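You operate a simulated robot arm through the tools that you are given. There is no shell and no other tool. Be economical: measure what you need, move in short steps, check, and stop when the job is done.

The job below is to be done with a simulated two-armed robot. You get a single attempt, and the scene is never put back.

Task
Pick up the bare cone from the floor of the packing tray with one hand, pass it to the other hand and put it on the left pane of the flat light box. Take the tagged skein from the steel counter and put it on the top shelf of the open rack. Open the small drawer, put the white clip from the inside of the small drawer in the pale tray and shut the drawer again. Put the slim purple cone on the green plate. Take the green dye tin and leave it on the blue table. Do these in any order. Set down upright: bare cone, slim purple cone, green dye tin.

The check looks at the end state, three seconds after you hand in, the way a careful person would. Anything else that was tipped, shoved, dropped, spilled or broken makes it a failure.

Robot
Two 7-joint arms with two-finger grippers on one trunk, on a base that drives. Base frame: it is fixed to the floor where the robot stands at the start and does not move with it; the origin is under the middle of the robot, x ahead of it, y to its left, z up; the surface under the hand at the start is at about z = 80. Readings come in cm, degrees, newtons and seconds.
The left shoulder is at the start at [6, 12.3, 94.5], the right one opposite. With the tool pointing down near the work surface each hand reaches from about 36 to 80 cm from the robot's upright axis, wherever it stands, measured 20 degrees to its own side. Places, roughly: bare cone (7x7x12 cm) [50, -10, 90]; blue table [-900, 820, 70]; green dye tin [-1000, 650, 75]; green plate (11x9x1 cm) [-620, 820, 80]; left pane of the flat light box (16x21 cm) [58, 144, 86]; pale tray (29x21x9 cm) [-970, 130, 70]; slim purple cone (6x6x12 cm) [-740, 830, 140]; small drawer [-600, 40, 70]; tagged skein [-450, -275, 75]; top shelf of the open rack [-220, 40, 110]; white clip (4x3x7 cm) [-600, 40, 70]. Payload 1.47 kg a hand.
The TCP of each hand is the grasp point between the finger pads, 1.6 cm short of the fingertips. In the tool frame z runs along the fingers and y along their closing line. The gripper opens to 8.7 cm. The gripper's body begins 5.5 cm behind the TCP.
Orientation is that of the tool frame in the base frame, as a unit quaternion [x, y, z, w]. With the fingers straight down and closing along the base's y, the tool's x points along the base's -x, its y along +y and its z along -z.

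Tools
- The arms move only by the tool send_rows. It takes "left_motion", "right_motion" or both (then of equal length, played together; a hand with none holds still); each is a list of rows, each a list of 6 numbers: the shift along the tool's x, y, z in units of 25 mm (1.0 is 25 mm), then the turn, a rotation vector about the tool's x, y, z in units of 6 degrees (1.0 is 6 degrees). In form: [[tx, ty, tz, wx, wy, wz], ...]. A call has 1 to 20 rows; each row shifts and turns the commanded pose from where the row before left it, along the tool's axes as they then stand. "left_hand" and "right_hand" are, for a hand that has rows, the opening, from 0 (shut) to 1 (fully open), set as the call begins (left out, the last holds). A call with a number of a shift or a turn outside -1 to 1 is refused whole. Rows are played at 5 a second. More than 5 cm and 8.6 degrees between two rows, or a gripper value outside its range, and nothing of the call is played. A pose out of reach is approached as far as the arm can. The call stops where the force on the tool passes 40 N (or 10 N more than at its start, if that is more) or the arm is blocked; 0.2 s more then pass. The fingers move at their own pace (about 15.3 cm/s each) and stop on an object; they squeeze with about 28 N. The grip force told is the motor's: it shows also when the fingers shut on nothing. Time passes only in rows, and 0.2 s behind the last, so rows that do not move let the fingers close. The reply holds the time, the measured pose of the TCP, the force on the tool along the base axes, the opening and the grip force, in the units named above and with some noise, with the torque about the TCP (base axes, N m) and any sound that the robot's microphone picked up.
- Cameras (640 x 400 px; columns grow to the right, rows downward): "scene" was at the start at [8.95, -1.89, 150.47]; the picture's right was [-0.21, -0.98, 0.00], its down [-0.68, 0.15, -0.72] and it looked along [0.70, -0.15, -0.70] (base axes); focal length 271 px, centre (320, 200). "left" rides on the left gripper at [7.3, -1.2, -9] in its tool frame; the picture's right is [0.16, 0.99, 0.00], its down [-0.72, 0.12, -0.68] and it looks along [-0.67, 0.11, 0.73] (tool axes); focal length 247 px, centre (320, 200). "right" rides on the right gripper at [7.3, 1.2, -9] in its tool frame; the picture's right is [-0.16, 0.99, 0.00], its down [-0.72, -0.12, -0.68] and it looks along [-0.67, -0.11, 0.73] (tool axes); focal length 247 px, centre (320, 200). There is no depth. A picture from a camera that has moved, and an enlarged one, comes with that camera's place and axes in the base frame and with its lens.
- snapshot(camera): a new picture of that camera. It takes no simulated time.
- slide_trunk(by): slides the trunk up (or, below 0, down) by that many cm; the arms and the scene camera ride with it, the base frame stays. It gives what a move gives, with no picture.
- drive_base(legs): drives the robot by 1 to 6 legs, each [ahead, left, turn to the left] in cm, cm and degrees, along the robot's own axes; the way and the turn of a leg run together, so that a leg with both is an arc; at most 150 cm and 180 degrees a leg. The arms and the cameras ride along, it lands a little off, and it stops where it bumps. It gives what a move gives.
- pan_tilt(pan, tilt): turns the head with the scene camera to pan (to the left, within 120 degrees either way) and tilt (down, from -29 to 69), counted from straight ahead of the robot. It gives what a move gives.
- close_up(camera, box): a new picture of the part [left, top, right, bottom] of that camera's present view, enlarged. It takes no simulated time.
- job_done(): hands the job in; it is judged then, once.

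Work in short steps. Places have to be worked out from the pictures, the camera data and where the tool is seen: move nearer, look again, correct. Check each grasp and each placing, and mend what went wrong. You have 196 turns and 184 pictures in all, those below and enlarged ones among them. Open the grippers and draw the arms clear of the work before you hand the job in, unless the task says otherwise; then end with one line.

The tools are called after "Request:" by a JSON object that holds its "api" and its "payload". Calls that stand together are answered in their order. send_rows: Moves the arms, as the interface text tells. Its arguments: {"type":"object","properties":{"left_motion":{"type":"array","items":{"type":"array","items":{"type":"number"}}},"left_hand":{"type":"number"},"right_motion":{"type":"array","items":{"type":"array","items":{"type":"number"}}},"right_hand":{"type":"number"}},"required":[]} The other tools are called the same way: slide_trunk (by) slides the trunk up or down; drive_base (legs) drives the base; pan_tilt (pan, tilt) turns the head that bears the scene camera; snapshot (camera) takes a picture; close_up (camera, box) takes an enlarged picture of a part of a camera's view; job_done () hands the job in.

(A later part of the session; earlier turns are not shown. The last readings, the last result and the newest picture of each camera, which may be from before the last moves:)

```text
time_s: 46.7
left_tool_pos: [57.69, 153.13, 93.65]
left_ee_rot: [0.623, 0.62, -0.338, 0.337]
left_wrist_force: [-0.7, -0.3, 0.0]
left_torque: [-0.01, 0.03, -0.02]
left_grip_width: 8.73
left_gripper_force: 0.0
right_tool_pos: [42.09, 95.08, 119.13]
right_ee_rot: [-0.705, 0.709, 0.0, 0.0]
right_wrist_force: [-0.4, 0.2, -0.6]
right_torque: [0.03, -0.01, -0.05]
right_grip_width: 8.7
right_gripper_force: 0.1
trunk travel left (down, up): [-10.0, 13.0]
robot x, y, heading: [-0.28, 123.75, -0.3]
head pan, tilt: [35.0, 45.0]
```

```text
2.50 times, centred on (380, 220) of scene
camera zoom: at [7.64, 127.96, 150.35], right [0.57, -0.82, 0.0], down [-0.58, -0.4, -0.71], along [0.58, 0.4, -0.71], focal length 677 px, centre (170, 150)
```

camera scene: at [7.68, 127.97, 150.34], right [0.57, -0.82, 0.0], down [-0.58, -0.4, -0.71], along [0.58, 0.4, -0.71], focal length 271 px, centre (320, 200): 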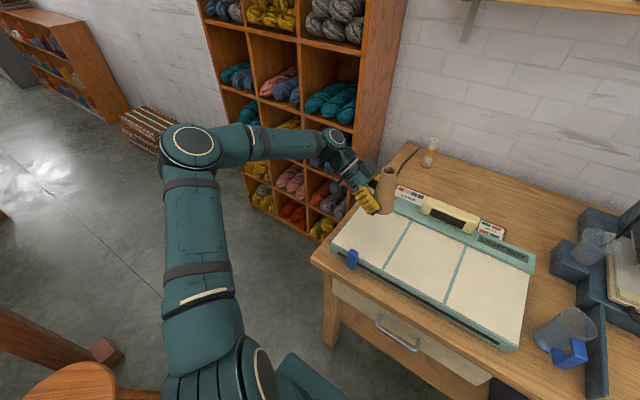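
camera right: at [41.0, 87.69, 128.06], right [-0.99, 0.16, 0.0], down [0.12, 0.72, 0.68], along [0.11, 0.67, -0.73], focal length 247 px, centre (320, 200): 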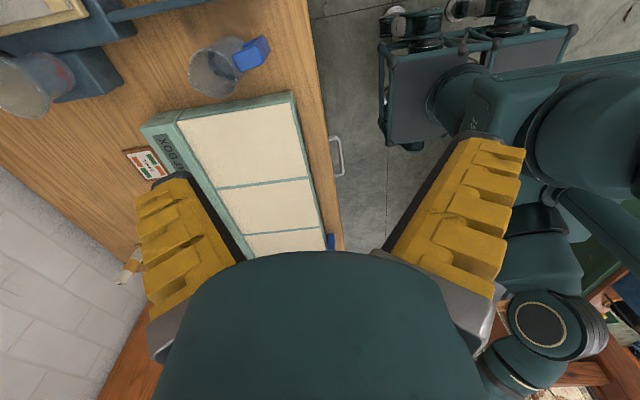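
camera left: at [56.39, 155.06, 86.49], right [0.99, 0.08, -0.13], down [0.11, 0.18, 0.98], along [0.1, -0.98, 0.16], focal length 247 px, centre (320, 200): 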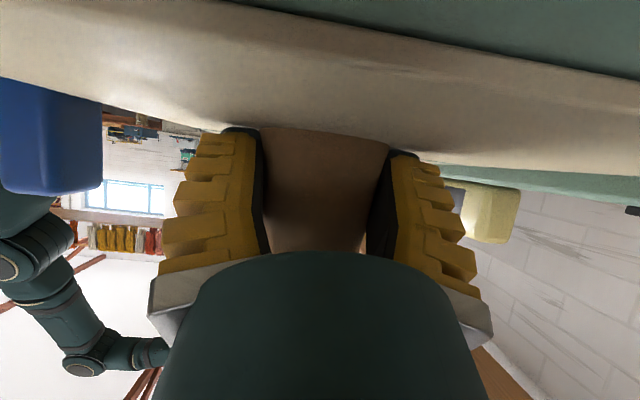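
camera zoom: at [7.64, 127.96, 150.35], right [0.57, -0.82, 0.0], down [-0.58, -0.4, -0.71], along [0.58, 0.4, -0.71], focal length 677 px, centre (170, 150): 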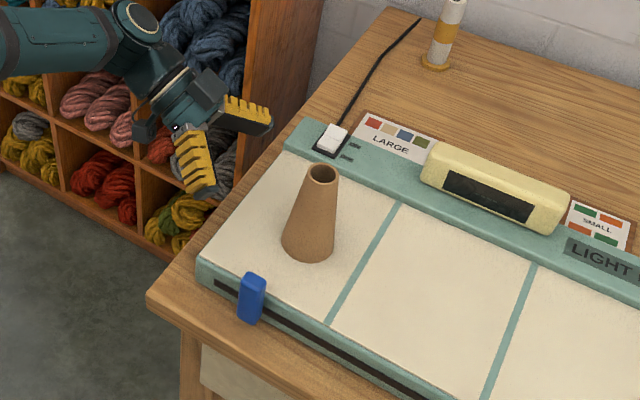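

The cone stands upright on the left pane. I'm raising and retracting the left hand and untilting it.

Request:
{"api": "send_rows", "payload": {"left_motion": [[-0.96, 0, -0.62, 0, 0, 0], [-0.96, 0, -0.62, 0, 0, 0], [-0.96, 0, -0.62, 0, 0, 0], [-0.96, 0, -0.62, 0, 0, 0], [-0.96, 0, -0.62, 0, 0, 0], [-0.96, 0, -0.62, 0, 0, 0], [-0.96, 0, -0.62, 0, 0, 0], [0, -1, 0, 0, 1, 0], [0, -1, 0, 0, 1, 0], [0, -1, 0, 0, 1, 0], [0, -1, 0, 0, 1, 0], [0, -1, 0, 0, 1, 0], [0, -1, 0, 0, 1, 0], [0, 0, 0, 0, 1, 0], [0, 0, 0, 0, 1, 0], [0, 0, 0, 0, 1, 0], [0, 0, 0, 0, 0.5, 0]]}}

Request:
{"api": "send_rows", "payload": {"left_motion": [[0, 0, 0, 0, 0, -1], [0, 0, 0, 0, 0, -1], [0, 0, 0, 0, 0, -1], [0, 0, 0, 0, 0, -1], [0, 0, 0, 0, 0, -1], [0, 0, 0, 0, 0, -1], [0, 0, 0, 0, 0, -1], [0, 0, 0, 0, 0, -1], [0, 0, 0, 0, 0, -1], [0, 0, 0, 0, 0, -1], [0, 0, 0, 0, 0, -1], [0, 0, 0, 0, 0, -1], [0, 0, 0, 0, 0, -1], [0, 0, 0, 0, 0, -1], [0, 0, 0, 0, 0, -1]], "right_motion": [[0, 0, 0, 0, 0, 1], [0, 0, 0, 0, 0, 1], [0, 0, 0, 0, 0, 1], [0, 0, 0, 0, 0, 1], [0, 0, 0, 0, 0, 1], [0, 0, 0, 0, 0, 1], [0, 0, 0, 0, 0, 1], [0, 0, 0, 0, 0, 1], [0, 0, 0, 0, 0, 1], [0, 0, 0, 0, 0, 1], [0, 0, 0, 0, 0, 1], [0, 0, 0, 0, 0, 1], [0, 0, 0, 0, 0, 1], [0, 0, 0, 0, 0, 1], [0, 0, 0, 0, 0, 1]]}}

Request:
{"api": "pan_tilt", "payload": {"pan": 118, "tilt": 20}}

Request:
{"api": "snapshot", "payload": {"camera": "scene"}}

Request:
{"api": "pan_tilt", "payload": {"pan": -118, "tilt": 20}}

Request:
{"api": "snapshot", "payload": {"camera": "scene"}}

```text
time_s: 50.3
left_tool_pos: [42.68, 153.15, 113.71]
left_ee_rot: [0.708, 0.706, 0.0, -0.001]
left_wrist_force: [-0.9, -0.6, 1.3]
left_torque: [0.01, -0.01, -0.03]
left_grip_width: 8.7
left_gripper_force: 0.1
right_tool_pos: [42.06, 94.93, 119.14]
right_ee_rot: [-0.705, 0.709, 0.0, 0.0]
right_wrist_force: [-0.3, 0.0, -0.2]
right_torque: [0.01, 0.02, -0.02]
right_grip_width: 8.7
right_gripper_force: 0.0
trunk travel left (down, up): [-10.0, 13.0]
robot x, y, heading: [0.36, 123.33, -0.3]
head pan, tilt: [35.0, 45.0]
```

```text
time_s: 53.5
left_tool_pos: [42.59, 153.04, 113.79]
left_ee_rot: [0.001, 1.0, 0.001, 0.0]
left_wrist_force: [-0.2, 0.0, 0.3]
left_torque: [-0.04, 0.02, -0.01]
left_grip_width: 8.7
left_gripper_force: 0.1
right_tool_pos: [42.15, 94.86, 119.02]
right_ee_rot: [0.004, 1.0, 0.0, 0.0]
right_wrist_force: [-0.3, 0.7, -0.7]
right_torque: [0.0, 0.01, -0.01]
right_grip_width: 8.69
right_gripper_force: 0.1
trunk travel left (down, up): [-10.0, 13.0]
robot x, y, heading: [0.24, 123.33, -0.1]
head pan, tilt: [35.0, 45.0]
```

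```text
time_s: 55.1
left_tool_pos: [42.57, 152.99, 113.63]
left_ee_rot: [0.003, 1.0, 0.0, -0.001]
left_wrist_force: [0.1, 0.3, 0.4]
left_torque: [0.0, 0.01, 0.0]
left_grip_width: 8.67
left_gripper_force: 0.0
right_tool_pos: [42.15, 94.97, 119.0]
right_ee_rot: [0.002, 1.0, 0.0, 0.001]
right_wrist_force: [-0.3, -0.6, 0.1]
right_torque: [0.03, 0.0, -0.04]
right_grip_width: 8.69
right_gripper_force: 0.2
trunk travel left (down, up): [-10.0, 13.0]
robot x, y, heading: [-0.05, 123.49, -0.2]
head pan, tilt: [118.0, 20.0]
```

```text
151 pictures are left
camera scene: at [-3.36, 131.55, 154.21], right [0.89, 0.47, 0.0], down [0.16, -0.3, -0.94], along [-0.44, 0.83, -0.34], focal length 271 px, centre (320, 200)
```

scene: 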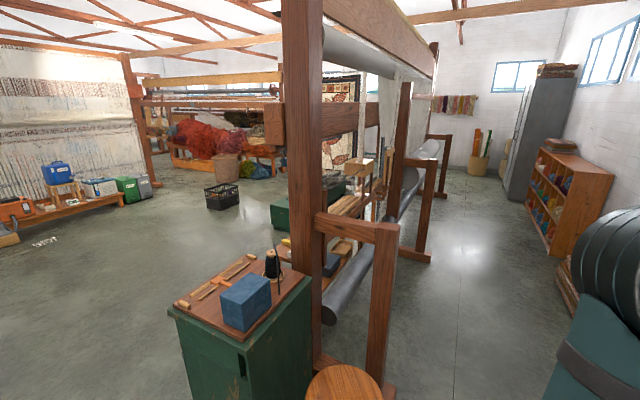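

```text
time_s: 58.4
left_tool_pos: [42.65, 153.0, 113.62]
left_ee_rot: [0.002, 1.0, 0.0, 0.0]
left_wrist_force: [-0.8, -0.2, 0.7]
left_torque: [-0.01, 0.0, 0.02]
left_grip_width: 8.68
left_gripper_force: 0.2
right_tool_pos: [42.05, 94.99, 119.03]
right_ee_rot: [0.002, 1.0, 0.0, -0.001]
right_wrist_force: [0.0, -0.3, 0.9]
right_torque: [-0.02, 0.0, -0.03]
right_grip_width: 8.72
right_gripper_force: 0.0
trunk travel left (down, up): [-10.0, 13.0]
robot x, y, heading: [0.12, 123.47, -0.3]
head pan, tilt: [-118.0, 20.0]
```

```text
150 pictures are left
camera scene: at [-3.43, 115.1, 154.21], right [-0.88, 0.47, 0.0], down [0.16, 0.3, -0.94], along [-0.44, -0.83, -0.34], focal length 271 px, centre (320, 200)
```

scene: 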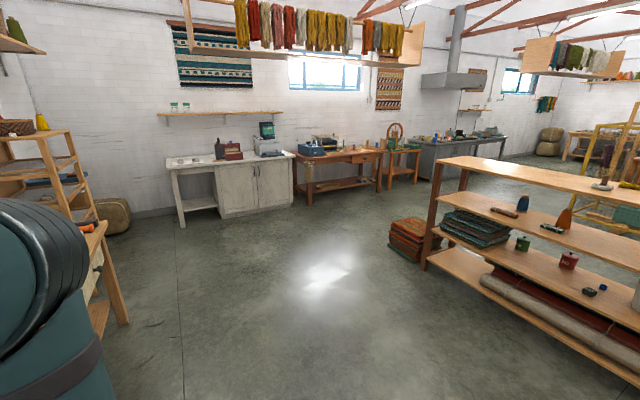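

The open rack stands along y near x≈-210, and the steel counter is against the far -y wall. I'm driving around the rack's end toward the counter, keeping away from the bench while turning.

Request:
{"api": "drive_base", "payload": {"legs": [[0, -80, 0], [-80, 0, 0], [0, 0, -90], [150, 0, 0], [65, 0, 0], [0, -100, 0]]}}

Request:
{"api": "pan_tilt", "payload": {"pan": -60, "tilt": 25}}

Request:
{"api": "snapshot", "payload": {"camera": "scene"}}

```text
time_s: 92.8
left_tool_pos: [-152.15, -218.44, 113.76]
left_ee_rot: [0.692, 0.722, 0.0, 0.001]
left_wrist_force: [0.3, -0.4, 0.4]
left_torque: [0.01, -0.02, 0.0]
left_grip_width: 8.69
left_gripper_force: 0.1
right_tool_pos: [-210.21, -220.63, 119.05]
right_ee_rot: [0.691, 0.722, 0.0, 0.0]
right_wrist_force: [-0.6, 0.4, -0.1]
right_torque: [0.0, 0.02, -0.02]
right_grip_width: 8.68
right_gripper_force: 0.1
trunk travel left (down, up): [-10.0, 13.0]
robot x, y, heading: [-183.52, -177.08, -87.4]
head pan, tilt: [-118.0, 20.0]
```

```text
time_s: 94.1
left_tool_pos: [-152.22, -218.61, 113.63]
left_ee_rot: [0.692, 0.722, 0.0, 0.0]
left_wrist_force: [-0.1, 0.4, 0.9]
left_torque: [0.03, -0.02, 0.06]
left_grip_width: 8.67
left_gripper_force: 0.0
right_tool_pos: [-210.23, -220.55, 119.0]
right_ee_rot: [0.691, 0.723, 0.0, 0.0]
right_wrist_force: [0.3, -0.2, 0.3]
right_torque: [0.03, 0.01, 0.0]
right_grip_width: 8.71
right_gripper_force: 0.0
trunk travel left (down, up): [-10.0, 13.0]
robot x, y, heading: [-183.52, -177.56, -87.4]
head pan, tilt: [-60.0, 25.0]
```

```text
149 pictures are left
camera scene: at [-191.46, -183.42, 153.41], right [-0.54, 0.84, 0.0], down [0.36, 0.23, -0.91], along [-0.77, -0.49, -0.42], focal length 271 px, centre (320, 200)
```

scene: 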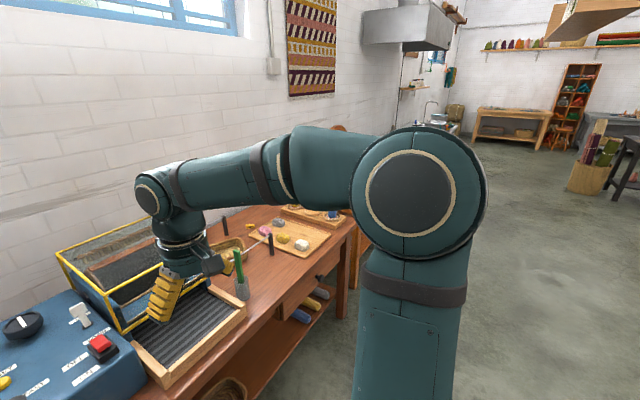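

The right hand hovers over a table, so I'm backing off and straightening, then driving on along -x.

Request:
{"api": "drive_base", "payload": {"legs": [[-28, 0, -2.6], [0, -130, 0], [0, -80, 0]]}}

Request:
{"api": "pan_tilt", "payload": {"pan": -45, "tilt": 28}}

Request:
{"api": "snapshot", "payload": {"camera": "scene"}}

```text
time_s: 114.2
left_tool_pos: [-364.5, -190.13, 113.74]
left_ee_rot: [0.712, 0.702, 0.0, 0.0]
left_wrist_force: [0.5, -0.2, -0.8]
left_torque: [0.04, 0.01, 0.0]
left_grip_width: 8.69
left_gripper_force: 0.0
right_tool_pos: [-422.53, -189.12, 119.01]
right_ee_rot: [0.711, 0.703, 0.0, 0.0]
right_wrist_force: [-1.5, 0.2, 0.7]
right_torque: [0.02, -0.02, 0.0]
right_grip_width: 8.69
right_gripper_force: 0.0
trunk travel left (down, up): [-10.0, 13.0]
robot x, y, heading: [-393.44, -146.76, -90.8]
head pan, tilt: [-60.0, 25.0]
```

```text
time_s: 115.0
left_tool_pos: [-364.42, -190.02, 113.63]
left_ee_rot: [0.711, 0.703, 0.0, 0.0]
left_wrist_force: [0.3, -0.9, -0.1]
left_torque: [-0.01, 0.01, 0.02]
left_grip_width: 8.72
left_gripper_force: 0.2
right_tool_pos: [-422.45, -189.12, 119.1]
right_ee_rot: [0.712, 0.702, 0.0, 0.0]
right_wrist_force: [0.4, -0.6, 0.5]
right_torque: [0.01, 0.02, -0.02]
right_grip_width: 8.69
right_gripper_force: 0.0
trunk travel left (down, up): [-10.0, 13.0]
robot x, y, heading: [-393.8, -147.5, -91.0]
head pan, tilt: [-45.0, 28.0]
```

```text
148 pictures are left
camera scene: at [-400.26, -154.79, 152.93], right [-0.7, 0.72, 0.0], down [0.34, 0.33, -0.88], along [-0.63, -0.62, -0.47], focal length 271 px, centre (320, 200)
```

scene: 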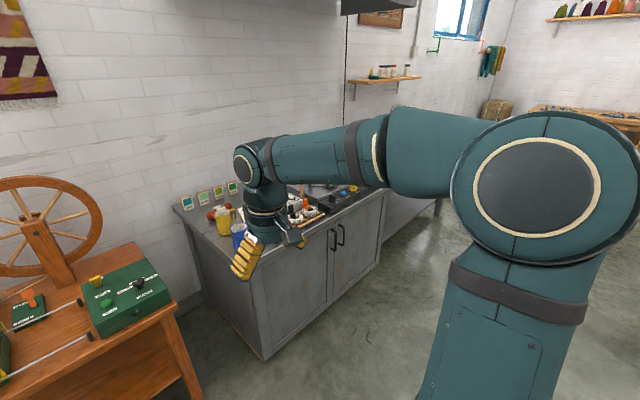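

The steel counter starts at x≈-437 with front edge y≈-245. I'm moving right and forward toward the skein, then looking down.

Request:
{"api": "drive_base", "payload": {"legs": [[0, -38, 0], [45, 0, 0]]}}

Request:
{"api": "pan_tilt", "payload": {"pan": -15, "tilt": 45}}

Request:
{"api": "snapshot", "payload": {"camera": "scene"}}

Request:
{"api": "snapshot", "payload": {"camera": "right"}}

```text
time_s: 121.2
left_tool_pos: [-402.89, -235.32, 113.68]
left_ee_rot: [0.713, 0.701, -0.001, 0.0]
left_wrist_force: [-0.4, 0.1, -0.7]
left_torque: [0.0, -0.01, 0.0]
left_grip_width: 8.7
left_gripper_force: 0.0
right_tool_pos: [-461.05, -234.13, 119.05]
right_ee_rot: [0.712, 0.702, 0.0, 0.0]
right_wrist_force: [-0.3, -0.4, 0.0]
right_torque: [0.03, 0.02, 0.0]
right_grip_width: 8.69
right_gripper_force: 0.0
trunk travel left (down, up): [-10.0, 13.0]
robot x, y, heading: [-431.68, -192.06, -90.7]
head pan, tilt: [-45.0, 28.0]
```

```text
time_s: 122.1
left_tool_pos: [-403.01, -235.29, 113.71]
left_ee_rot: [0.712, 0.702, 0.0, -0.001]
left_wrist_force: [0.1, -0.6, 0.4]
left_torque: [-0.04, 0.0, 0.02]
left_grip_width: 8.7
left_gripper_force: 0.1
right_tool_pos: [-461.09, -234.07, 119.11]
right_ee_rot: [0.713, 0.701, 0.0, 0.0]
right_wrist_force: [0.7, 0.0, 0.3]
right_torque: [0.0, 0.01, 0.01]
right_grip_width: 8.69
right_gripper_force: 0.1
trunk travel left (down, up): [-10.0, 13.0]
robot x, y, heading: [-432.32, -192.24, -91.0]
head pan, tilt: [-15.0, 45.0]
```

```text
147 pictures are left
camera scene: at [-434.41, -201.32, 150.35], right [-0.96, 0.27, 0.0], down [0.19, 0.68, -0.71], along [-0.19, -0.68, -0.71], focal length 271 px, centre (320, 200)
```

scene: 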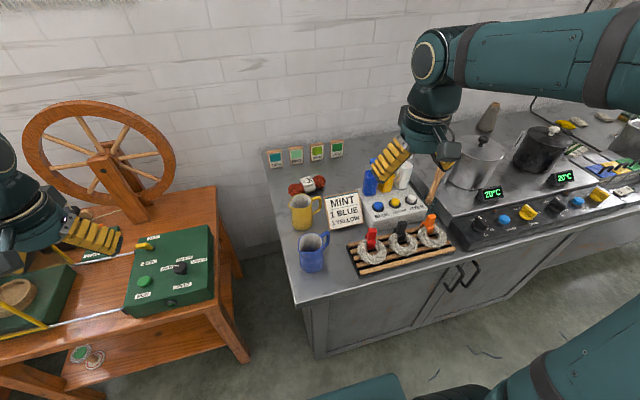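

```text
146 pictures are left
camera right: at [-459.72, -226.8, 128.05], right [0.98, -0.17, 0.0], down [-0.13, -0.72, 0.68], along [-0.12, -0.67, -0.73], focal length 247 px, centre (320, 200)
```

right: 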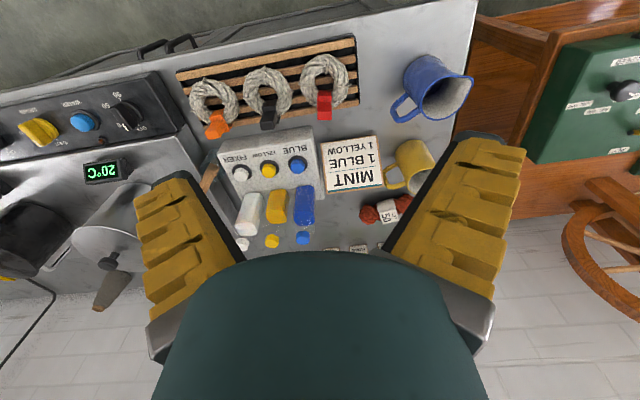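

The red skein with a white tag sits behind the yellow mug, near (-450, -277). Zooming in.

Request:
{"api": "close_up", "payload": {"camera": "scene", "box": [250, 140, 400, 280]}}

Request:
{"api": "close_up", "payload": {"camera": "right", "box": [320, 130, 440, 260]}}

```text
2.86 times, centred on (325, 210) of scene
camera zoom: at [-434.41, -201.32, 150.35], right [-0.96, 0.27, 0.0], down [0.19, 0.68, -0.71], along [-0.19, -0.68, -0.71], focal length 774 px, centre (306, 171)
```

zoom: 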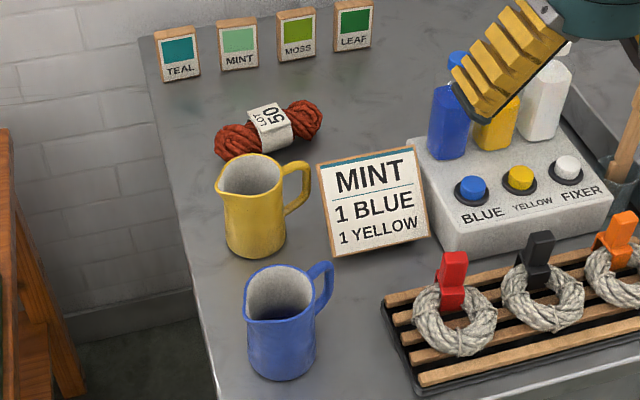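

```text
3.08 times, centred on (380, 195) of right
camera zoom: at [-459.72, -226.8, 128.05], right [0.98, -0.17, 0.0], down [-0.13, -0.72, 0.68], along [-0.12, -0.67, -0.73], focal length 760 px, centre (135, 215)
```

zoom: 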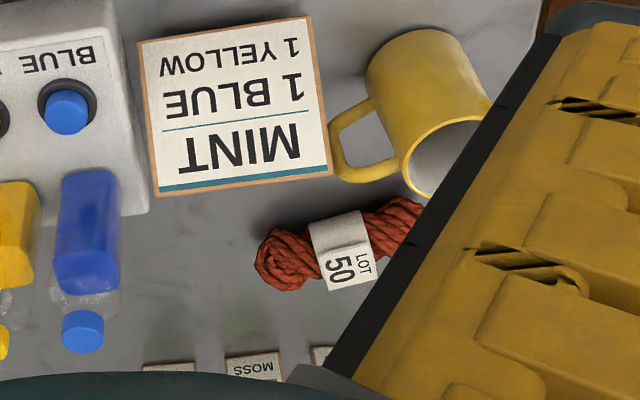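

Triangulated: the skein centre is at (-450.5, -276.6, 81), its long axis mostly along x, and the surface z≈79. I'm driving 12 cm forward for reach and turning the right wrist 75° so the fingers close across it.

Request:
{"api": "drive_base", "payload": {"legs": [[12, 0, 0]]}}

Request:
{"api": "send_rows", "payload": {"right_motion": [[0, 0, 0, 0, 0, 1], [0, 0, 0, 0, 0, 1], [0, 0, 0, 0, 0, 1], [0, 0, 0, 0, 0, 1], [0, 0, 0, 0, 0, 1], [0, 0, 0, 0, 0, 1], [0, 0, 0, 0, 0, 1], [0, 0, 0, 0, 0, 1], [0, 0, 0, 0, 0, 1], [0, 0, 0, 0, 0, 1], [0, 0, 0, 0, 0, 1], [0, 0, 0, 0, 0, 1], [0, 0, 0, 0, 0, 0.5]]}}

```text
time_s: 123.3
left_tool_pos: [-403.1, -247.08, 113.71]
left_ee_rot: [0.713, 0.702, 0.001, -0.001]
left_wrist_force: [0.7, -0.4, 0.2]
left_torque: [-0.01, 0.01, 0.03]
left_grip_width: 8.71
left_gripper_force: 0.1
right_tool_pos: [-461.2, -245.93, 119.14]
right_ee_rot: [0.713, 0.701, 0.001, 0.0]
right_wrist_force: [-0.7, -0.3, -0.3]
right_torque: [0.04, 0.03, 0.01]
right_grip_width: 8.71
right_gripper_force: 0.1
trunk travel left (down, up): [-10.0, 13.0]
robot x, y, heading: [-432.52, -204.22, -90.8]
head pan, tilt: [-15.0, 45.0]
```

```text
time_s: 126.2
left_tool_pos: [-403.13, -247.0, 113.58]
left_ee_rot: [0.713, 0.702, -0.001, 0.0]
left_wrist_force: [0.0, -0.9, -0.4]
left_torque: [-0.02, -0.02, 0.0]
left_grip_width: 8.68
left_gripper_force: 0.0
right_tool_pos: [-461.24, -245.92, 119.11]
right_ee_rot: [0.992, 0.123, 0.001, 0.0]
right_wrist_force: [1.0, 0.0, -0.1]
right_torque: [0.02, -0.02, -0.01]
right_grip_width: 8.69
right_gripper_force: 0.0
trunk travel left (down, up): [-10.0, 13.0]
robot x, y, heading: [-431.89, -203.93, -90.8]
head pan, tilt: [-15.0, 45.0]
```

Yaw is right. I'm moving above the skein and down to z≈99.

Request:
{"api": "send_rows", "payload": {"right_motion": [[0.083, 0.924, 0, 0, 0, 0], [0.083, 0.924, 0, 0, 0, 0], [0.083, 0.924, 0, 0, 0, 0], [0.083, 0.924, 0, 0, 0, 0], [0.083, 0.924, 0, 0, 0, 0], [0.083, 0.924, 0, 0, 0, 0], [0.083, 0.924, 0, 0, 0, 0], [0.083, 0.924, 0, 0, 0, 0], [0.083, 0.924, 0, 0, 0, 0], [0.083, 0.924, 0, 0, 0, 0], [0.083, 0.924, 0, 0, 0, 0], [0.083, 0.924, 0, 0, 0, 0], [0.083, 0.924, 0, 0, 0, 0], [0.083, 0.924, 0, 0, 0, 0], [0, 0, 1, 0, 0, 0], [0, 0, 1, 0, 0, 0], [0, 0, 1, 0, 0, 0], [0, 0, 1, 0, 0, 0], [0, 0, 1, 0, 0, 0], [0, 0, 1, 0, 0, 0]]}}

Request:
{"api": "snapshot", "payload": {"camera": "right"}}

Request:
{"api": "snapshot", "payload": {"camera": "scene"}}

```text
time_s: 130.3
left_tool_pos: [-403.16, -246.91, 113.81]
left_ee_rot: [0.712, 0.702, 0.0, 0.0]
left_wrist_force: [0.7, 0.1, -1.4]
left_torque: [0.0, -0.02, 0.01]
left_grip_width: 8.7
left_gripper_force: 0.1
right_tool_pos: [-450.98, -274.39, 103.72]
right_ee_rot: [0.992, 0.122, 0.0, 0.0]
right_wrist_force: [0.2, 0.2, -0.5]
right_torque: [0.01, 0.0, -0.03]
right_grip_width: 8.74
right_gripper_force: 0.1
right hand out of reach, approached as far as the arm can: row 14
trunk travel left (down, up): [-10.0, 13.0]
robot x, y, heading: [-432.4, -204.0, -90.7]
head pan, tilt: [-15.0, 45.0]
```

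```text
143 pictures are left
camera right: at [-443.54, -273.81, 112.73], right [0.09, -1.0, 0.0], down [-0.73, -0.06, 0.68], along [-0.68, -0.06, -0.73], focal length 247 px, centre (320, 200)
```

right: 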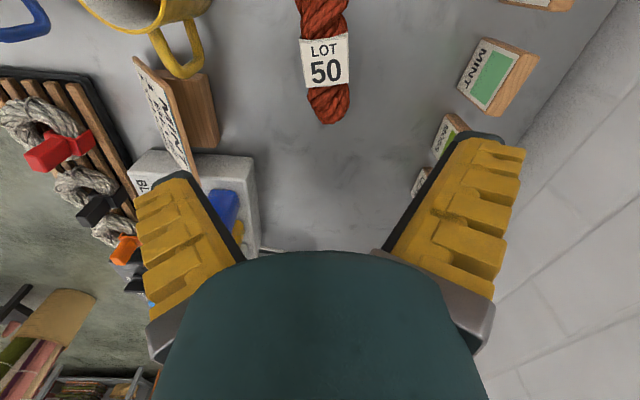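

```text
142 pictures are left
camera scene: at [-434.57, -213.15, 150.34], right [-0.96, 0.27, 0.0], down [0.19, 0.68, -0.71], along [-0.19, -0.68, -0.71], focal length 271 px, centre (320, 200)
```

scene: 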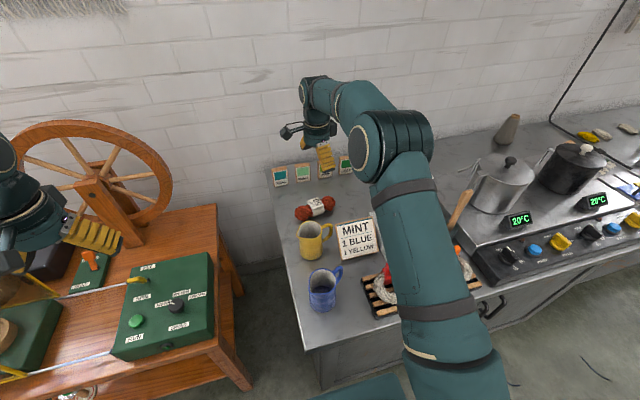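

The skein is centred at about (-451.2, -275.2), nearly below. I'm lowering to z≈85 and checking.

Request:
{"api": "send_rows", "payload": {"right_motion": [[0, 0, 0.94, 0, 0, 0], [0, 0, 0.94, 0, 0, 0], [0, 0, 0.94, 0, 0, 0], [0, 0, 0.94, 0, 0, 0], [0, 0, 0.94, 0, 0, 0], [0, 0, 0.94, 0, 0, 0], [0, 0, 0.94, 0, 0, 0], [0, 0, 0.94, 0, 0, 0]]}}

Request:
{"api": "snapshot", "payload": {"camera": "right"}}

Request:
{"api": "close_up", "payload": {"camera": "scene", "box": [260, 130, 400, 280]}}

```text
time_s: 132.2
left_tool_pos: [-403.15, -247.11, 113.64]
left_ee_rot: [0.712, 0.702, 0.0, 0.001]
left_wrist_force: [0.0, 0.3, 0.3]
left_torque: [-0.01, -0.01, 0.0]
left_grip_width: 8.68
left_gripper_force: 0.0
right_tool_pos: [-450.85, -274.5, 84.98]
right_ee_rot: [0.992, 0.123, 0.0, 0.0]
right_wrist_force: [0.4, 0.0, 0.2]
right_torque: [-0.02, -0.02, 0.02]
right_grip_width: 8.67
right_gripper_force: 0.1
trunk travel left (down, up): [-10.0, 13.0]
robot x, y, heading: [-432.22, -204.13, -90.9]
head pan, tilt: [-15.0, 45.0]
```

```text
141 pictures are left
camera right: at [-443.4, -273.87, 94.02], right [0.09, -1.0, 0.0], down [-0.73, -0.06, 0.68], along [-0.68, -0.06, -0.73], focal length 247 px, centre (320, 200)
```

right: 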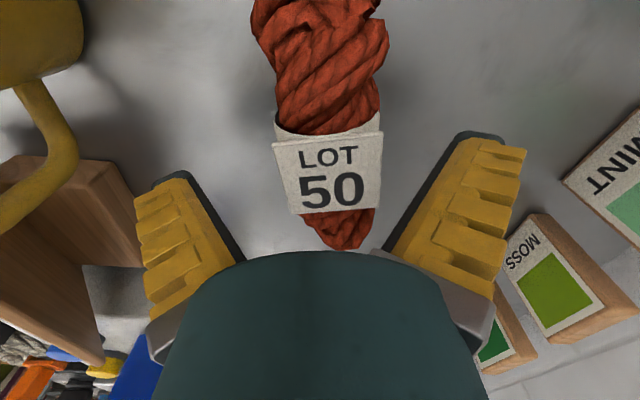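

```text
2.67 times, centred on (330, 205) of scene
camera zoom: at [-434.58, -213.15, 150.34], right [-0.96, 0.27, 0.0], down [0.19, 0.68, -0.71], along [-0.19, -0.68, -0.71], focal length 722 px, centre (293, 187)
```

zoom: 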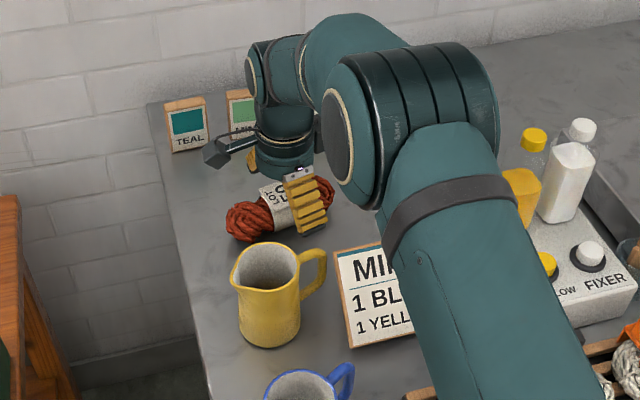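

The skein's tag is centred between the fingers. I'm lowering 3.5 cm and closing.

Request:
{"api": "send_rows", "payload": {"right_motion": [[0, 0.12, 0.5, 0, 0, 0], [0, 0, 0.5, 0, 0, 0], [0, 0, 0.4, 0, 0, 0]]}}

Request:
{"api": "send_rows", "payload": {"right_motion": [[0, 0, 0, 0, 0, 0], [0, 0, 0, 0, 0, 0], [0, 0, 0, 0, 0, 0], [0, 0, 0, 0, 0, 0]], "right_hand": 0}}

Request:
{"api": "send_rows", "payload": {"right_motion": [[0, 0, -1, 0, 0, 0], [0, 0, -1, 0, 0, 0], [0, 0, -1, 0, 0, 0], [0, 0, -1, 0, 0, 0], [0, 0, -1, 0, 0, 0], [0, 0, -1, 0, 0, 0]]}}

Request:
{"api": "snapshot", "payload": {"camera": "right"}}

```text
time_s: 132.9
left_tool_pos: [-403.12, -247.12, 113.78]
left_ee_rot: [0.712, 0.702, 0.0, 0.0]
left_wrist_force: [0.4, 0.1, 0.6]
left_torque: [0.0, 0.0, 0.01]
left_grip_width: 8.69
left_gripper_force: 0.1
right_tool_pos: [-450.9, -274.79, 81.63]
right_ee_rot: [0.993, 0.122, 0.0, 0.0]
right_wrist_force: [0.6, 0.4, 0.3]
right_torque: [-0.03, 0.02, 0.02]
right_grip_width: 8.71
right_gripper_force: 0.0
trunk travel left (down, up): [-10.0, 13.0]
robot x, y, heading: [-432.08, -204.15, -90.7]
head pan, tilt: [-15.0, 45.0]
```

```text
time_s: 133.9
left_tool_pos: [-403.19, -246.94, 113.74]
left_ee_rot: [0.712, 0.702, 0.0, 0.0]
left_wrist_force: [0.3, -0.2, 0.7]
left_torque: [0.01, 0.0, 0.02]
left_grip_width: 8.71
left_gripper_force: 0.0
right_tool_pos: [-450.81, -274.74, 81.59]
right_ee_rot: [0.992, 0.123, -0.001, -0.001]
right_wrist_force: [0.6, 0.9, -0.6]
right_torque: [0.03, 0.02, 0.01]
right_grip_width: 4.99
right_gripper_force: 28.3
trunk travel left (down, up): [-10.0, 13.0]
robot x, y, heading: [-432.06, -204.21, -90.6]
head pan, tilt: [-15.0, 45.0]
```

```text
time_s: 135.3
left_tool_pos: [-403.18, -246.97, 113.66]
left_ee_rot: [0.712, 0.702, 0.0, 0.0]
left_wrist_force: [-0.1, -0.3, -0.1]
left_torque: [0.03, -0.01, 0.01]
left_grip_width: 8.66
left_gripper_force: 0.1
right_tool_pos: [-450.95, -274.66, 96.5]
right_ee_rot: [0.992, 0.123, 0.001, 0.0]
right_wrist_force: [0.0, -0.8, -0.8]
right_torque: [-0.03, 0.01, 0.01]
right_grip_width: 4.98
right_gripper_force: 27.7
trunk travel left (down, up): [-10.0, 13.0]
robot x, y, heading: [-432.27, -204.07, -90.9]
head pan, tilt: [-15.0, 45.0]
```

```text
139 pictures are left
camera right: at [-443.47, -274.05, 105.5], right [0.09, -1.0, 0.0], down [-0.73, -0.06, 0.68], along [-0.68, -0.06, -0.73], focal length 247 px, centre (320, 200)
```

right: 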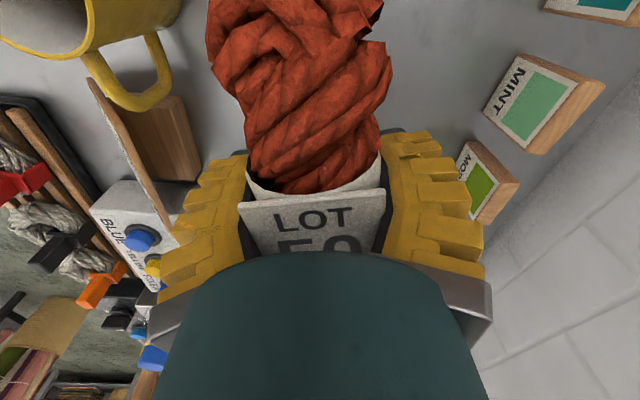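

Skein held (5 cm). I'm raising and pulling the hand back toward the robot.

Request:
{"api": "send_rows", "payload": {"right_motion": [[0, 0, -1, 0, 0, 0], [0, 0, -1, 0, 0, 0], [0, 0, -1, 0, 0, 0], [0.228, -0.903, -0.4, 0, 0, 0], [0.228, -0.903, -0.4, 0, 0, 0], [0.228, -0.903, -0.4, 0, 0, 0], [0.228, -0.903, -0.4, 0, 0, 0], [0.228, -0.903, -0.4, 0, 0, 0], [0.228, -0.903, -0.4, 0, 0, 0], [0.228, -0.903, -0.4, 0, 0, 0], [0.228, -0.903, -0.4, 0, 0, 0], [0.228, -0.903, -0.4, 0, 0, 0], [0.228, -0.903, -0.4, 0, 0, 0], [0.228, -0.903, -0.4, 0, 0, 0], [0.228, -0.903, -0.4, 0, 0, 0]]}}

Request:
{"api": "pan_tilt", "payload": {"pan": 110, "tilt": 20}}

Request:
{"api": "snapshot", "payload": {"camera": "scene"}}

```text
time_s: 138.6
left_tool_pos: [-403.17, -246.93, 113.66]
left_ee_rot: [0.712, 0.703, 0.001, 0.0]
left_wrist_force: [0.3, 0.1, -0.2]
left_torque: [-0.02, 0.01, -0.05]
left_grip_width: 8.69
left_gripper_force: 0.0
right_tool_pos: [-450.91, -246.71, 115.93]
right_ee_rot: [0.992, 0.123, 0.0, 0.001]
right_wrist_force: [0.4, -0.3, -0.1]
right_torque: [-0.02, 0.01, 0.0]
right_grip_width: 4.97
right_gripper_force: 28.1
trunk travel left (down, up): [-10.0, 13.0]
robot x, y, heading: [-432.82, -203.92, -90.9]
head pan, tilt: [-15.0, 45.0]
```

```text
time_s: 140.6
left_tool_pos: [-403.09, -246.95, 113.83]
left_ee_rot: [0.712, 0.702, -0.001, 0.0]
left_wrist_force: [-0.5, -0.2, 0.5]
left_torque: [0.0, -0.02, -0.01]
left_grip_width: 8.72
left_gripper_force: 0.0
right_tool_pos: [-450.88, -246.85, 116.01]
right_ee_rot: [0.992, 0.123, -0.001, 0.0]
right_wrist_force: [-0.3, -0.4, -0.6]
right_torque: [-0.01, 0.0, 0.02]
right_grip_width: 4.96
right_gripper_force: 27.8
trunk travel left (down, up): [-10.0, 13.0]
robot x, y, heading: [-432.07, -203.9, -91.0]
head pan, tilt: [110.0, 20.0]
```

```text
138 pictures are left
camera scene: at [-423.56, -202.24, 154.21], right [0.33, -0.94, 0.0], down [-0.32, -0.11, -0.94], along [0.89, 0.31, -0.34], focal length 271 px, centre (320, 200)
```

scene: 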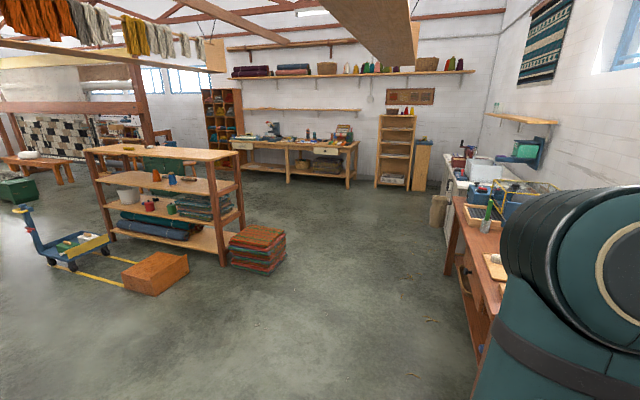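

The rack's top shelf is free to approach from its +x side. I'm backing away from the counter and driving round to face it (heading 180°).

Request:
{"api": "drive_base", "payload": {"legs": [[-54, 0, 1], [0, 150, 0], [0, 150, 0], [0, 0, -90], [0, -150, 0]]}}

Request:
{"api": "slide_trunk", "payload": {"by": 12}}

Request:
{"api": "pan_tilt", "payload": {"pan": -20, "tilt": 25}}

Request:
{"api": "snapshot", "payload": {"camera": "scene"}}

```text
time_s: 186.1
left_tool_pos: [-169.15, -37.92, 113.6]
left_ee_rot: [1.0, -0.02, 0.0, 0.0]
left_wrist_force: [-0.2, 0.0, -0.4]
left_torque: [-0.01, 0.0, -0.02]
left_grip_width: 8.72
left_gripper_force: 0.0
right_tool_pos: [-167.75, 9.8, 115.89]
right_ee_rot: [0.781, -0.625, 0.0, 0.0]
right_wrist_force: [0.1, 0.4, -0.6]
right_torque: [0.02, 0.01, 0.0]
right_grip_width: 4.98
right_gripper_force: 28.0
trunk travel left (down, up): [-10.0, 13.0]
robot x, y, heading: [-125.33, -9.92, 177.6]
head pan, tilt: [110.0, 20.0]
```

```text
time_s: 187.6
left_tool_pos: [-169.04, -38.08, 125.68]
left_ee_rot: [1.0, -0.02, 0.0, 0.0]
left_wrist_force: [-0.1, 0.3, 0.5]
left_torque: [-0.02, 0.01, -0.02]
left_grip_width: 8.71
left_gripper_force: 0.0
right_tool_pos: [-167.64, 9.73, 127.92]
right_ee_rot: [0.781, -0.625, 0.001, 0.001]
right_wrist_force: [0.1, 1.4, -0.2]
right_torque: [-0.03, 0.01, -0.03]
right_grip_width: 4.99
right_gripper_force: 28.3
trunk travel left (down, up): [-22.0, 1.0]
robot x, y, heading: [-125.19, -9.85, 177.6]
head pan, tilt: [110.0, 20.0]
```

```text
time_s: 189.7
left_tool_pos: [-169.15, -37.95, 125.56]
left_ee_rot: [1.0, -0.02, 0.0, 0.0]
left_wrist_force: [0.8, 0.5, 0.1]
left_torque: [-0.04, 0.01, 0.0]
left_grip_width: 8.7
left_gripper_force: 0.1
right_tool_pos: [-167.73, 9.78, 128.02]
right_ee_rot: [0.781, -0.625, 0.0, -0.001]
right_wrist_force: [-0.3, -0.2, -1.1]
right_torque: [-0.01, -0.03, -0.03]
right_grip_width: 5.03
right_gripper_force: 27.7
trunk travel left (down, up): [-22.0, 1.0]
robot x, y, heading: [-125.54, -10.15, 177.8]
head pan, tilt: [-20.0, 25.0]
```

```text
137 pictures are left
camera scene: at [-135.03, -6.6, 165.41], right [0.38, 0.93, 0.0], down [0.39, -0.16, -0.91], along [-0.84, 0.34, -0.42], focal length 271 px, centre (320, 200)
```

scene: 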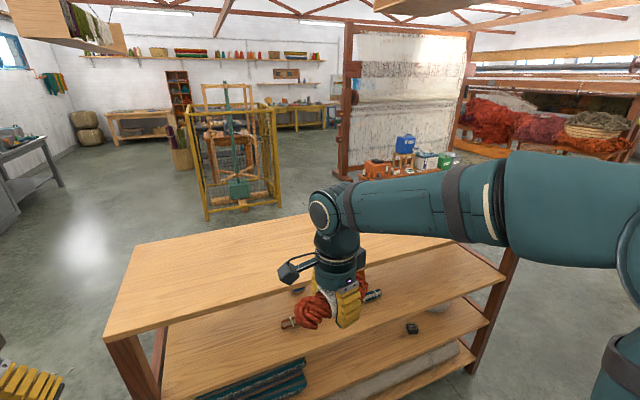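

The top shelf spans x≈-236..-194 and is empty here. I'm driving 18 cm closer and extending the skein over it.

Request:
{"api": "drive_base", "payload": {"legs": [[18, 0, 0]]}}

Request:
{"api": "send_rows", "payload": {"right_motion": [[-0.206, 0.91, 0, 0, 0, 0], [-0.206, 0.91, 0, 0, 0, 0], [-0.206, 0.91, 0, 0, 0, 0], [-0.206, 0.91, 0, 0, 0, 0], [-0.206, 0.91, 0, 0, 0, 0], [-0.206, 0.91, 0, 0, 0, 0], [-0.206, 0.91, 0, 0, 0, 0], [-0.206, 0.91, 0, 0, 0, 0], [-0.206, 0.91, 0, 0, 0, 0], [-0.206, 0.91, 0, 0, 0, 0], [-0.206, 0.91, 0, 0, 0, 0]]}}

Request:
{"api": "snapshot", "payload": {"camera": "right"}}

Request:
{"api": "snapshot", "payload": {"camera": "scene"}}

```text
time_s: 191.2
left_tool_pos: [-186.68, -37.39, 125.8]
left_ee_rot: [1.0, -0.019, 0.0, 0.0]
left_wrist_force: [0.8, -1.1, -0.1]
left_torque: [-0.01, -0.01, -0.05]
left_grip_width: 8.72
left_gripper_force: 0.0
right_tool_pos: [-185.52, 10.46, 127.99]
right_ee_rot: [0.782, -0.624, 0.0, -0.001]
right_wrist_force: [-0.9, -0.3, 0.6]
right_torque: [0.0, -0.01, -0.03]
right_grip_width: 5.03
right_gripper_force: 28.2
trunk travel left (down, up): [-22.0, 1.0]
robot x, y, heading: [-143.17, -9.22, 177.9]
head pan, tilt: [-20.0, 25.0]
```

```text
time_s: 193.6
left_tool_pos: [-186.85, -37.42, 125.61]
left_ee_rot: [1.0, -0.019, 0.001, 0.0]
left_wrist_force: [-0.2, -0.3, 0.8]
left_torque: [0.0, 0.0, -0.02]
left_grip_width: 8.7
left_gripper_force: 0.1
right_tool_pos: [-211.07, 10.27, 127.91]
right_ee_rot: [0.782, -0.624, 0.002, 0.0]
right_wrist_force: [0.6, -0.3, -0.8]
right_torque: [-0.01, 0.0, 0.0]
right_grip_width: 5.0
right_gripper_force: 28.1
trunk travel left (down, up): [-22.0, 1.0]
robot x, y, heading: [-143.0, -9.46, 177.6]
head pan, tilt: [-20.0, 25.0]
```

```text
136 pictures are left
camera right: at [-210.48, 2.92, 136.86], right [-1.0, -0.06, 0.0], down [-0.05, 0.73, 0.68], along [-0.04, 0.68, -0.73], focal length 247 px, centre (320, 200)
```

right: 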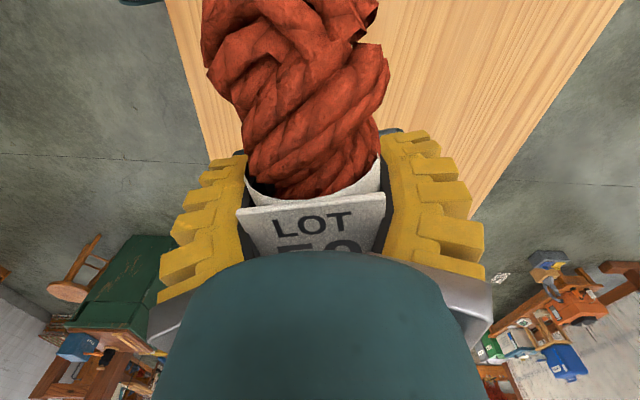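

```text
135 pictures are left
camera scene: at [-152.88, -5.91, 165.39], right [0.38, 0.93, 0.0], down [0.39, -0.16, -0.91], along [-0.84, 0.34, -0.42], focal length 271 px, centre (320, 200)
```

scene: 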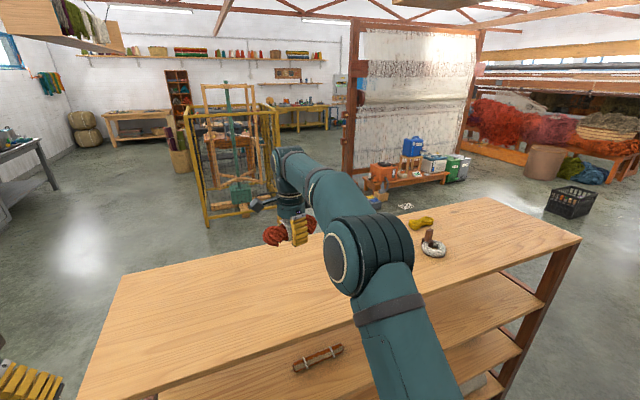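

The skein is over the shelf (centre line x≈-216). I'm shifting 4 cm further, lowering 11 cm, and checking.

Request:
{"api": "send_rows", "payload": {"right_motion": [[-0.18, 0.78, 0, 0, 0, 0], [-0.18, 0.78, 0, 0, 0, 0], [0, 0, 0.9, 0, 0, 0], [0, 0, 0.9, 0, 0, 0], [0, 0, 0.9, 0, 0, 0], [0, 0, 0.9, 0, 0, 0], [0, 0, 0.9, 0, 0, 0]]}}

Request:
{"api": "snapshot", "payload": {"camera": "scene"}}

Request:
{"api": "snapshot", "payload": {"camera": "right"}}

```text
time_s: 195.2
left_tool_pos: [-186.73, -37.43, 125.75]
left_ee_rot: [1.0, -0.019, 0.001, 0.0]
left_wrist_force: [0.2, -0.7, -0.8]
left_torque: [0.01, 0.01, 0.0]
left_grip_width: 8.71
left_gripper_force: 0.1
right_tool_pos: [-214.53, 10.18, 115.89]
right_ee_rot: [0.781, -0.624, 0.001, 0.0]
right_wrist_force: [-0.3, 1.0, -0.2]
right_torque: [0.03, 0.0, 0.01]
right_grip_width: 5.01
right_gripper_force: 27.9
right hand out of reach, approached as far as the arm can: row 2
trunk travel left (down, up): [-22.0, 1.0]
robot x, y, heading: [-143.1, -9.44, 178.0]
head pan, tilt: [-20.0, 25.0]
```

```text
134 pictures are left
camera scene: at [-152.76, -5.91, 165.4], right [0.38, 0.93, 0.0], down [0.39, -0.16, -0.91], along [-0.84, 0.34, -0.42], focal length 271 px, centre (320, 200)
```

scene: 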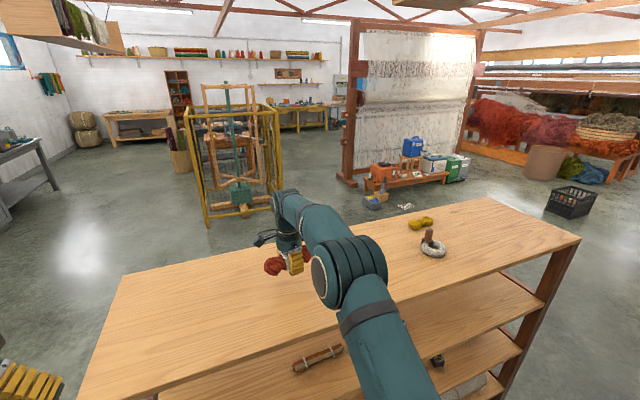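

```text
133 pictures are left
camera right: at [-213.99, 2.81, 124.9], right [-1.0, -0.06, 0.0], down [-0.05, 0.73, 0.68], along [-0.04, 0.68, -0.73], focal length 247 px, centre (320, 200)
```

right: 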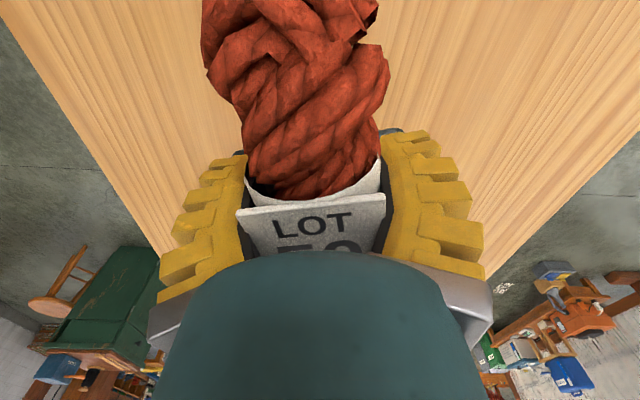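

No contact yet. I'm lowering on in small steps.

Request:
{"api": "send_rows", "payload": {"right_motion": [[0, 0, 0.3, 0, 0, 0], [0, 0, 0.3, 0, 0, 0], [0, 0, 0.2, 0, 0, 0]]}}

Request:
{"api": "close_up", "payload": {"camera": "scene", "box": [230, 210, 350, 310]}}

```text
time_s: 196.0
left_tool_pos: [-186.66, -37.51, 125.62]
left_ee_rot: [1.0, -0.019, -0.001, -0.001]
left_wrist_force: [0.3, -0.8, 0.1]
left_torque: [-0.02, -0.03, -0.02]
left_grip_width: 8.72
left_gripper_force: 0.2
right_tool_pos: [-214.6, 10.08, 114.1]
right_ee_rot: [0.782, -0.623, 0.0, 0.0]
right_wrist_force: [-0.5, 1.0, -0.5]
right_torque: [0.03, 0.02, -0.04]
right_grip_width: 5.03
right_gripper_force: 28.3
trunk travel left (down, up): [-22.0, 1.0]
robot x, y, heading: [-142.77, -9.71, 177.4]
head pan, tilt: [-20.0, 25.0]
```

```text
4.00 times, centred on (290, 260) of scene
camera zoom: at [-152.74, -5.92, 165.4], right [0.38, 0.93, 0.0], down [0.39, -0.16, -0.91], along [-0.84, 0.34, -0.42], focal length 1084 px, centre (440, -40)
```

zoom: 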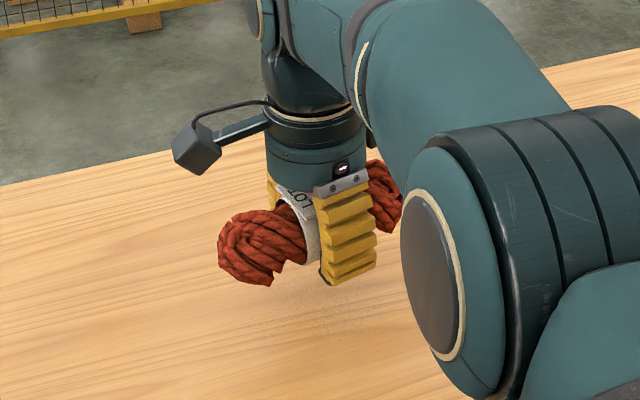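

The shadow shows a couple of cm left. Continuing.

Request:
{"api": "send_rows", "payload": {"right_motion": [[0, 0, 0.2, 0, 0, 0], [0, 0, 0.2, 0, 0, 0], [0, 0, 0.2, 0, 0, 0]]}}

Request:
{"api": "send_rows", "payload": {"right_motion": [[0, 0, 0.15, 0, 0, 0]]}}

Request:
{"api": "close_up", "payload": {"camera": "scene", "box": [230, 210, 350, 310]}}

```text
time_s: 196.8
left_tool_pos: [-186.67, -37.45, 125.67]
left_ee_rot: [1.0, -0.019, 0.0, -0.001]
left_wrist_force: [0.0, -0.6, 0.4]
left_torque: [0.0, -0.02, 0.03]
left_grip_width: 8.7
left_gripper_force: 0.1
right_tool_pos: [-214.54, 9.91, 112.58]
right_ee_rot: [0.781, -0.624, 0.0, 0.0]
right_wrist_force: [-0.1, 0.6, -0.3]
right_torque: [0.04, -0.01, 0.02]
right_grip_width: 5.0
right_gripper_force: 28.6
trunk travel left (down, up): [-22.0, 1.0]
robot x, y, heading: [-143.16, -9.1, 178.0]
head pan, tilt: [-20.0, 25.0]
```

```text
time_s: 197.2
left_tool_pos: [-186.68, -37.38, 125.66]
left_ee_rot: [1.0, -0.02, 0.0, 0.0]
left_wrist_force: [-0.5, -0.1, -0.1]
left_torque: [0.0, 0.0, -0.04]
left_grip_width: 8.71
left_gripper_force: 0.0
right_tool_pos: [-214.51, 10.0, 112.2]
right_ee_rot: [0.782, -0.624, 0.0, 0.0]
right_wrist_force: [-0.6, 0.2, -1.4]
right_torque: [0.01, -0.03, 0.02]
right_grip_width: 4.99
right_gripper_force: 27.9
trunk travel left (down, up): [-22.0, 1.0]
robot x, y, heading: [-142.96, -9.26, 177.9]
head pan, tilt: [-20.0, 25.0]
```

```text
4.00 times, centred on (290, 260) of scene
camera zoom: at [-152.75, -5.91, 165.4], right [0.38, 0.93, 0.0], down [0.39, -0.16, -0.91], along [-0.84, 0.34, -0.42], focal length 1084 px, centre (440, -40)
```

zoom: 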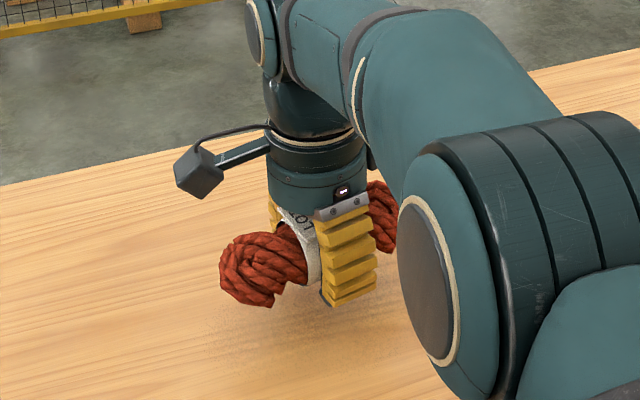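

Still a gap of roughly 1–2 cm; lowering further in small steps.

Request:
{"api": "send_rows", "payload": {"right_motion": [[0, 0, 0.16, 0, 0, 0], [0, 0, 0.16, 0, 0, 0], [0, 0, 0.1, 0, 0, 0]]}}

Request:
{"api": "send_rows", "payload": {"right_motion": [[0, 0, 0.14, 0, 0, 0]]}}

Request:
{"api": "send_rows", "payload": {"right_motion": [[0, 0, 0.14, 0, 0, 0]]}}

Request:
{"api": "close_up", "payload": {"camera": "scene", "box": [230, 210, 350, 310]}}

```text
time_s: 198.0
left_tool_pos: [-186.68, -37.26, 125.62]
left_ee_rot: [1.0, -0.019, 0.0, 0.0]
left_wrist_force: [-0.5, -1.2, 0.1]
left_torque: [-0.04, 0.01, -0.02]
left_grip_width: 8.73
left_gripper_force: 0.0
right_tool_pos: [-214.51, 10.15, 111.13]
right_ee_rot: [0.782, -0.623, 0.0, 0.0]
right_wrist_force: [-0.4, 1.0, -1.0]
right_torque: [0.05, 0.03, 0.0]
right_grip_width: 5.02
right_gripper_force: 27.9
trunk travel left (down, up): [-22.0, 1.0]
robot x, y, heading: [-143.34, -9.19, 177.6]
head pan, tilt: [-20.0, 25.0]
```

```text
time_s: 198.4
left_tool_pos: [-186.73, -37.36, 125.7]
left_ee_rot: [1.0, -0.019, 0.0, 0.0]
left_wrist_force: [0.6, -0.4, -0.3]
left_torque: [-0.01, 0.0, 0.01]
left_grip_width: 8.72
left_gripper_force: 0.1
right_tool_pos: [-214.44, 10.1, 110.8]
right_ee_rot: [0.781, -0.624, 0.0, 0.001]
right_wrist_force: [-0.2, 0.7, -1.4]
right_torque: [0.0, 0.0, 0.0]
right_grip_width: 5.01
right_gripper_force: 28.6
trunk travel left (down, up): [-22.0, 1.0]
robot x, y, heading: [-143.18, -9.3, 177.8]
head pan, tilt: [-20.0, 25.0]
```

```text
time_s: 198.8
left_tool_pos: [-186.82, -37.38, 125.79]
left_ee_rot: [1.0, -0.019, 0.0, 0.0]
left_wrist_force: [0.6, -0.2, 0.3]
left_torque: [0.02, -0.02, 0.02]
left_grip_width: 8.7
left_gripper_force: 0.1
right_tool_pos: [-214.54, 10.04, 110.43]
right_ee_rot: [0.781, -0.624, -0.001, 0.0]
right_wrist_force: [0.5, -0.1, 0.2]
right_torque: [-0.02, -0.02, -0.01]
right_grip_width: 5.01
right_gripper_force: 27.4
trunk travel left (down, up): [-22.0, 1.0]
robot x, y, heading: [-143.58, -8.77, 177.9]
head pan, tilt: [-20.0, 25.0]
```

```text
4.00 times, centred on (290, 260) of scene
camera zoom: at [-152.75, -5.92, 165.4], right [0.38, 0.93, 0.0], down [0.39, -0.16, -0.91], along [-0.84, 0.34, -0.42], focal length 1084 px, centre (440, -40)
```

zoom: 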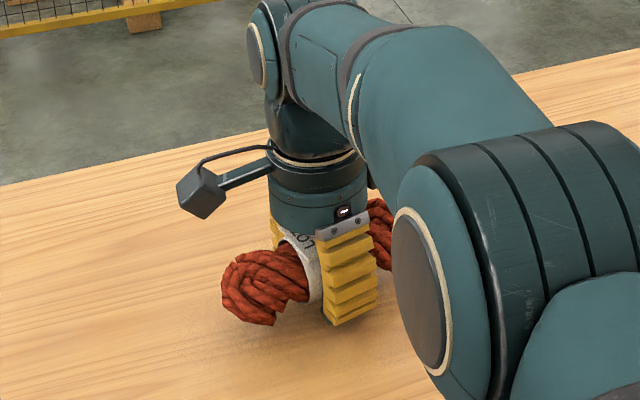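

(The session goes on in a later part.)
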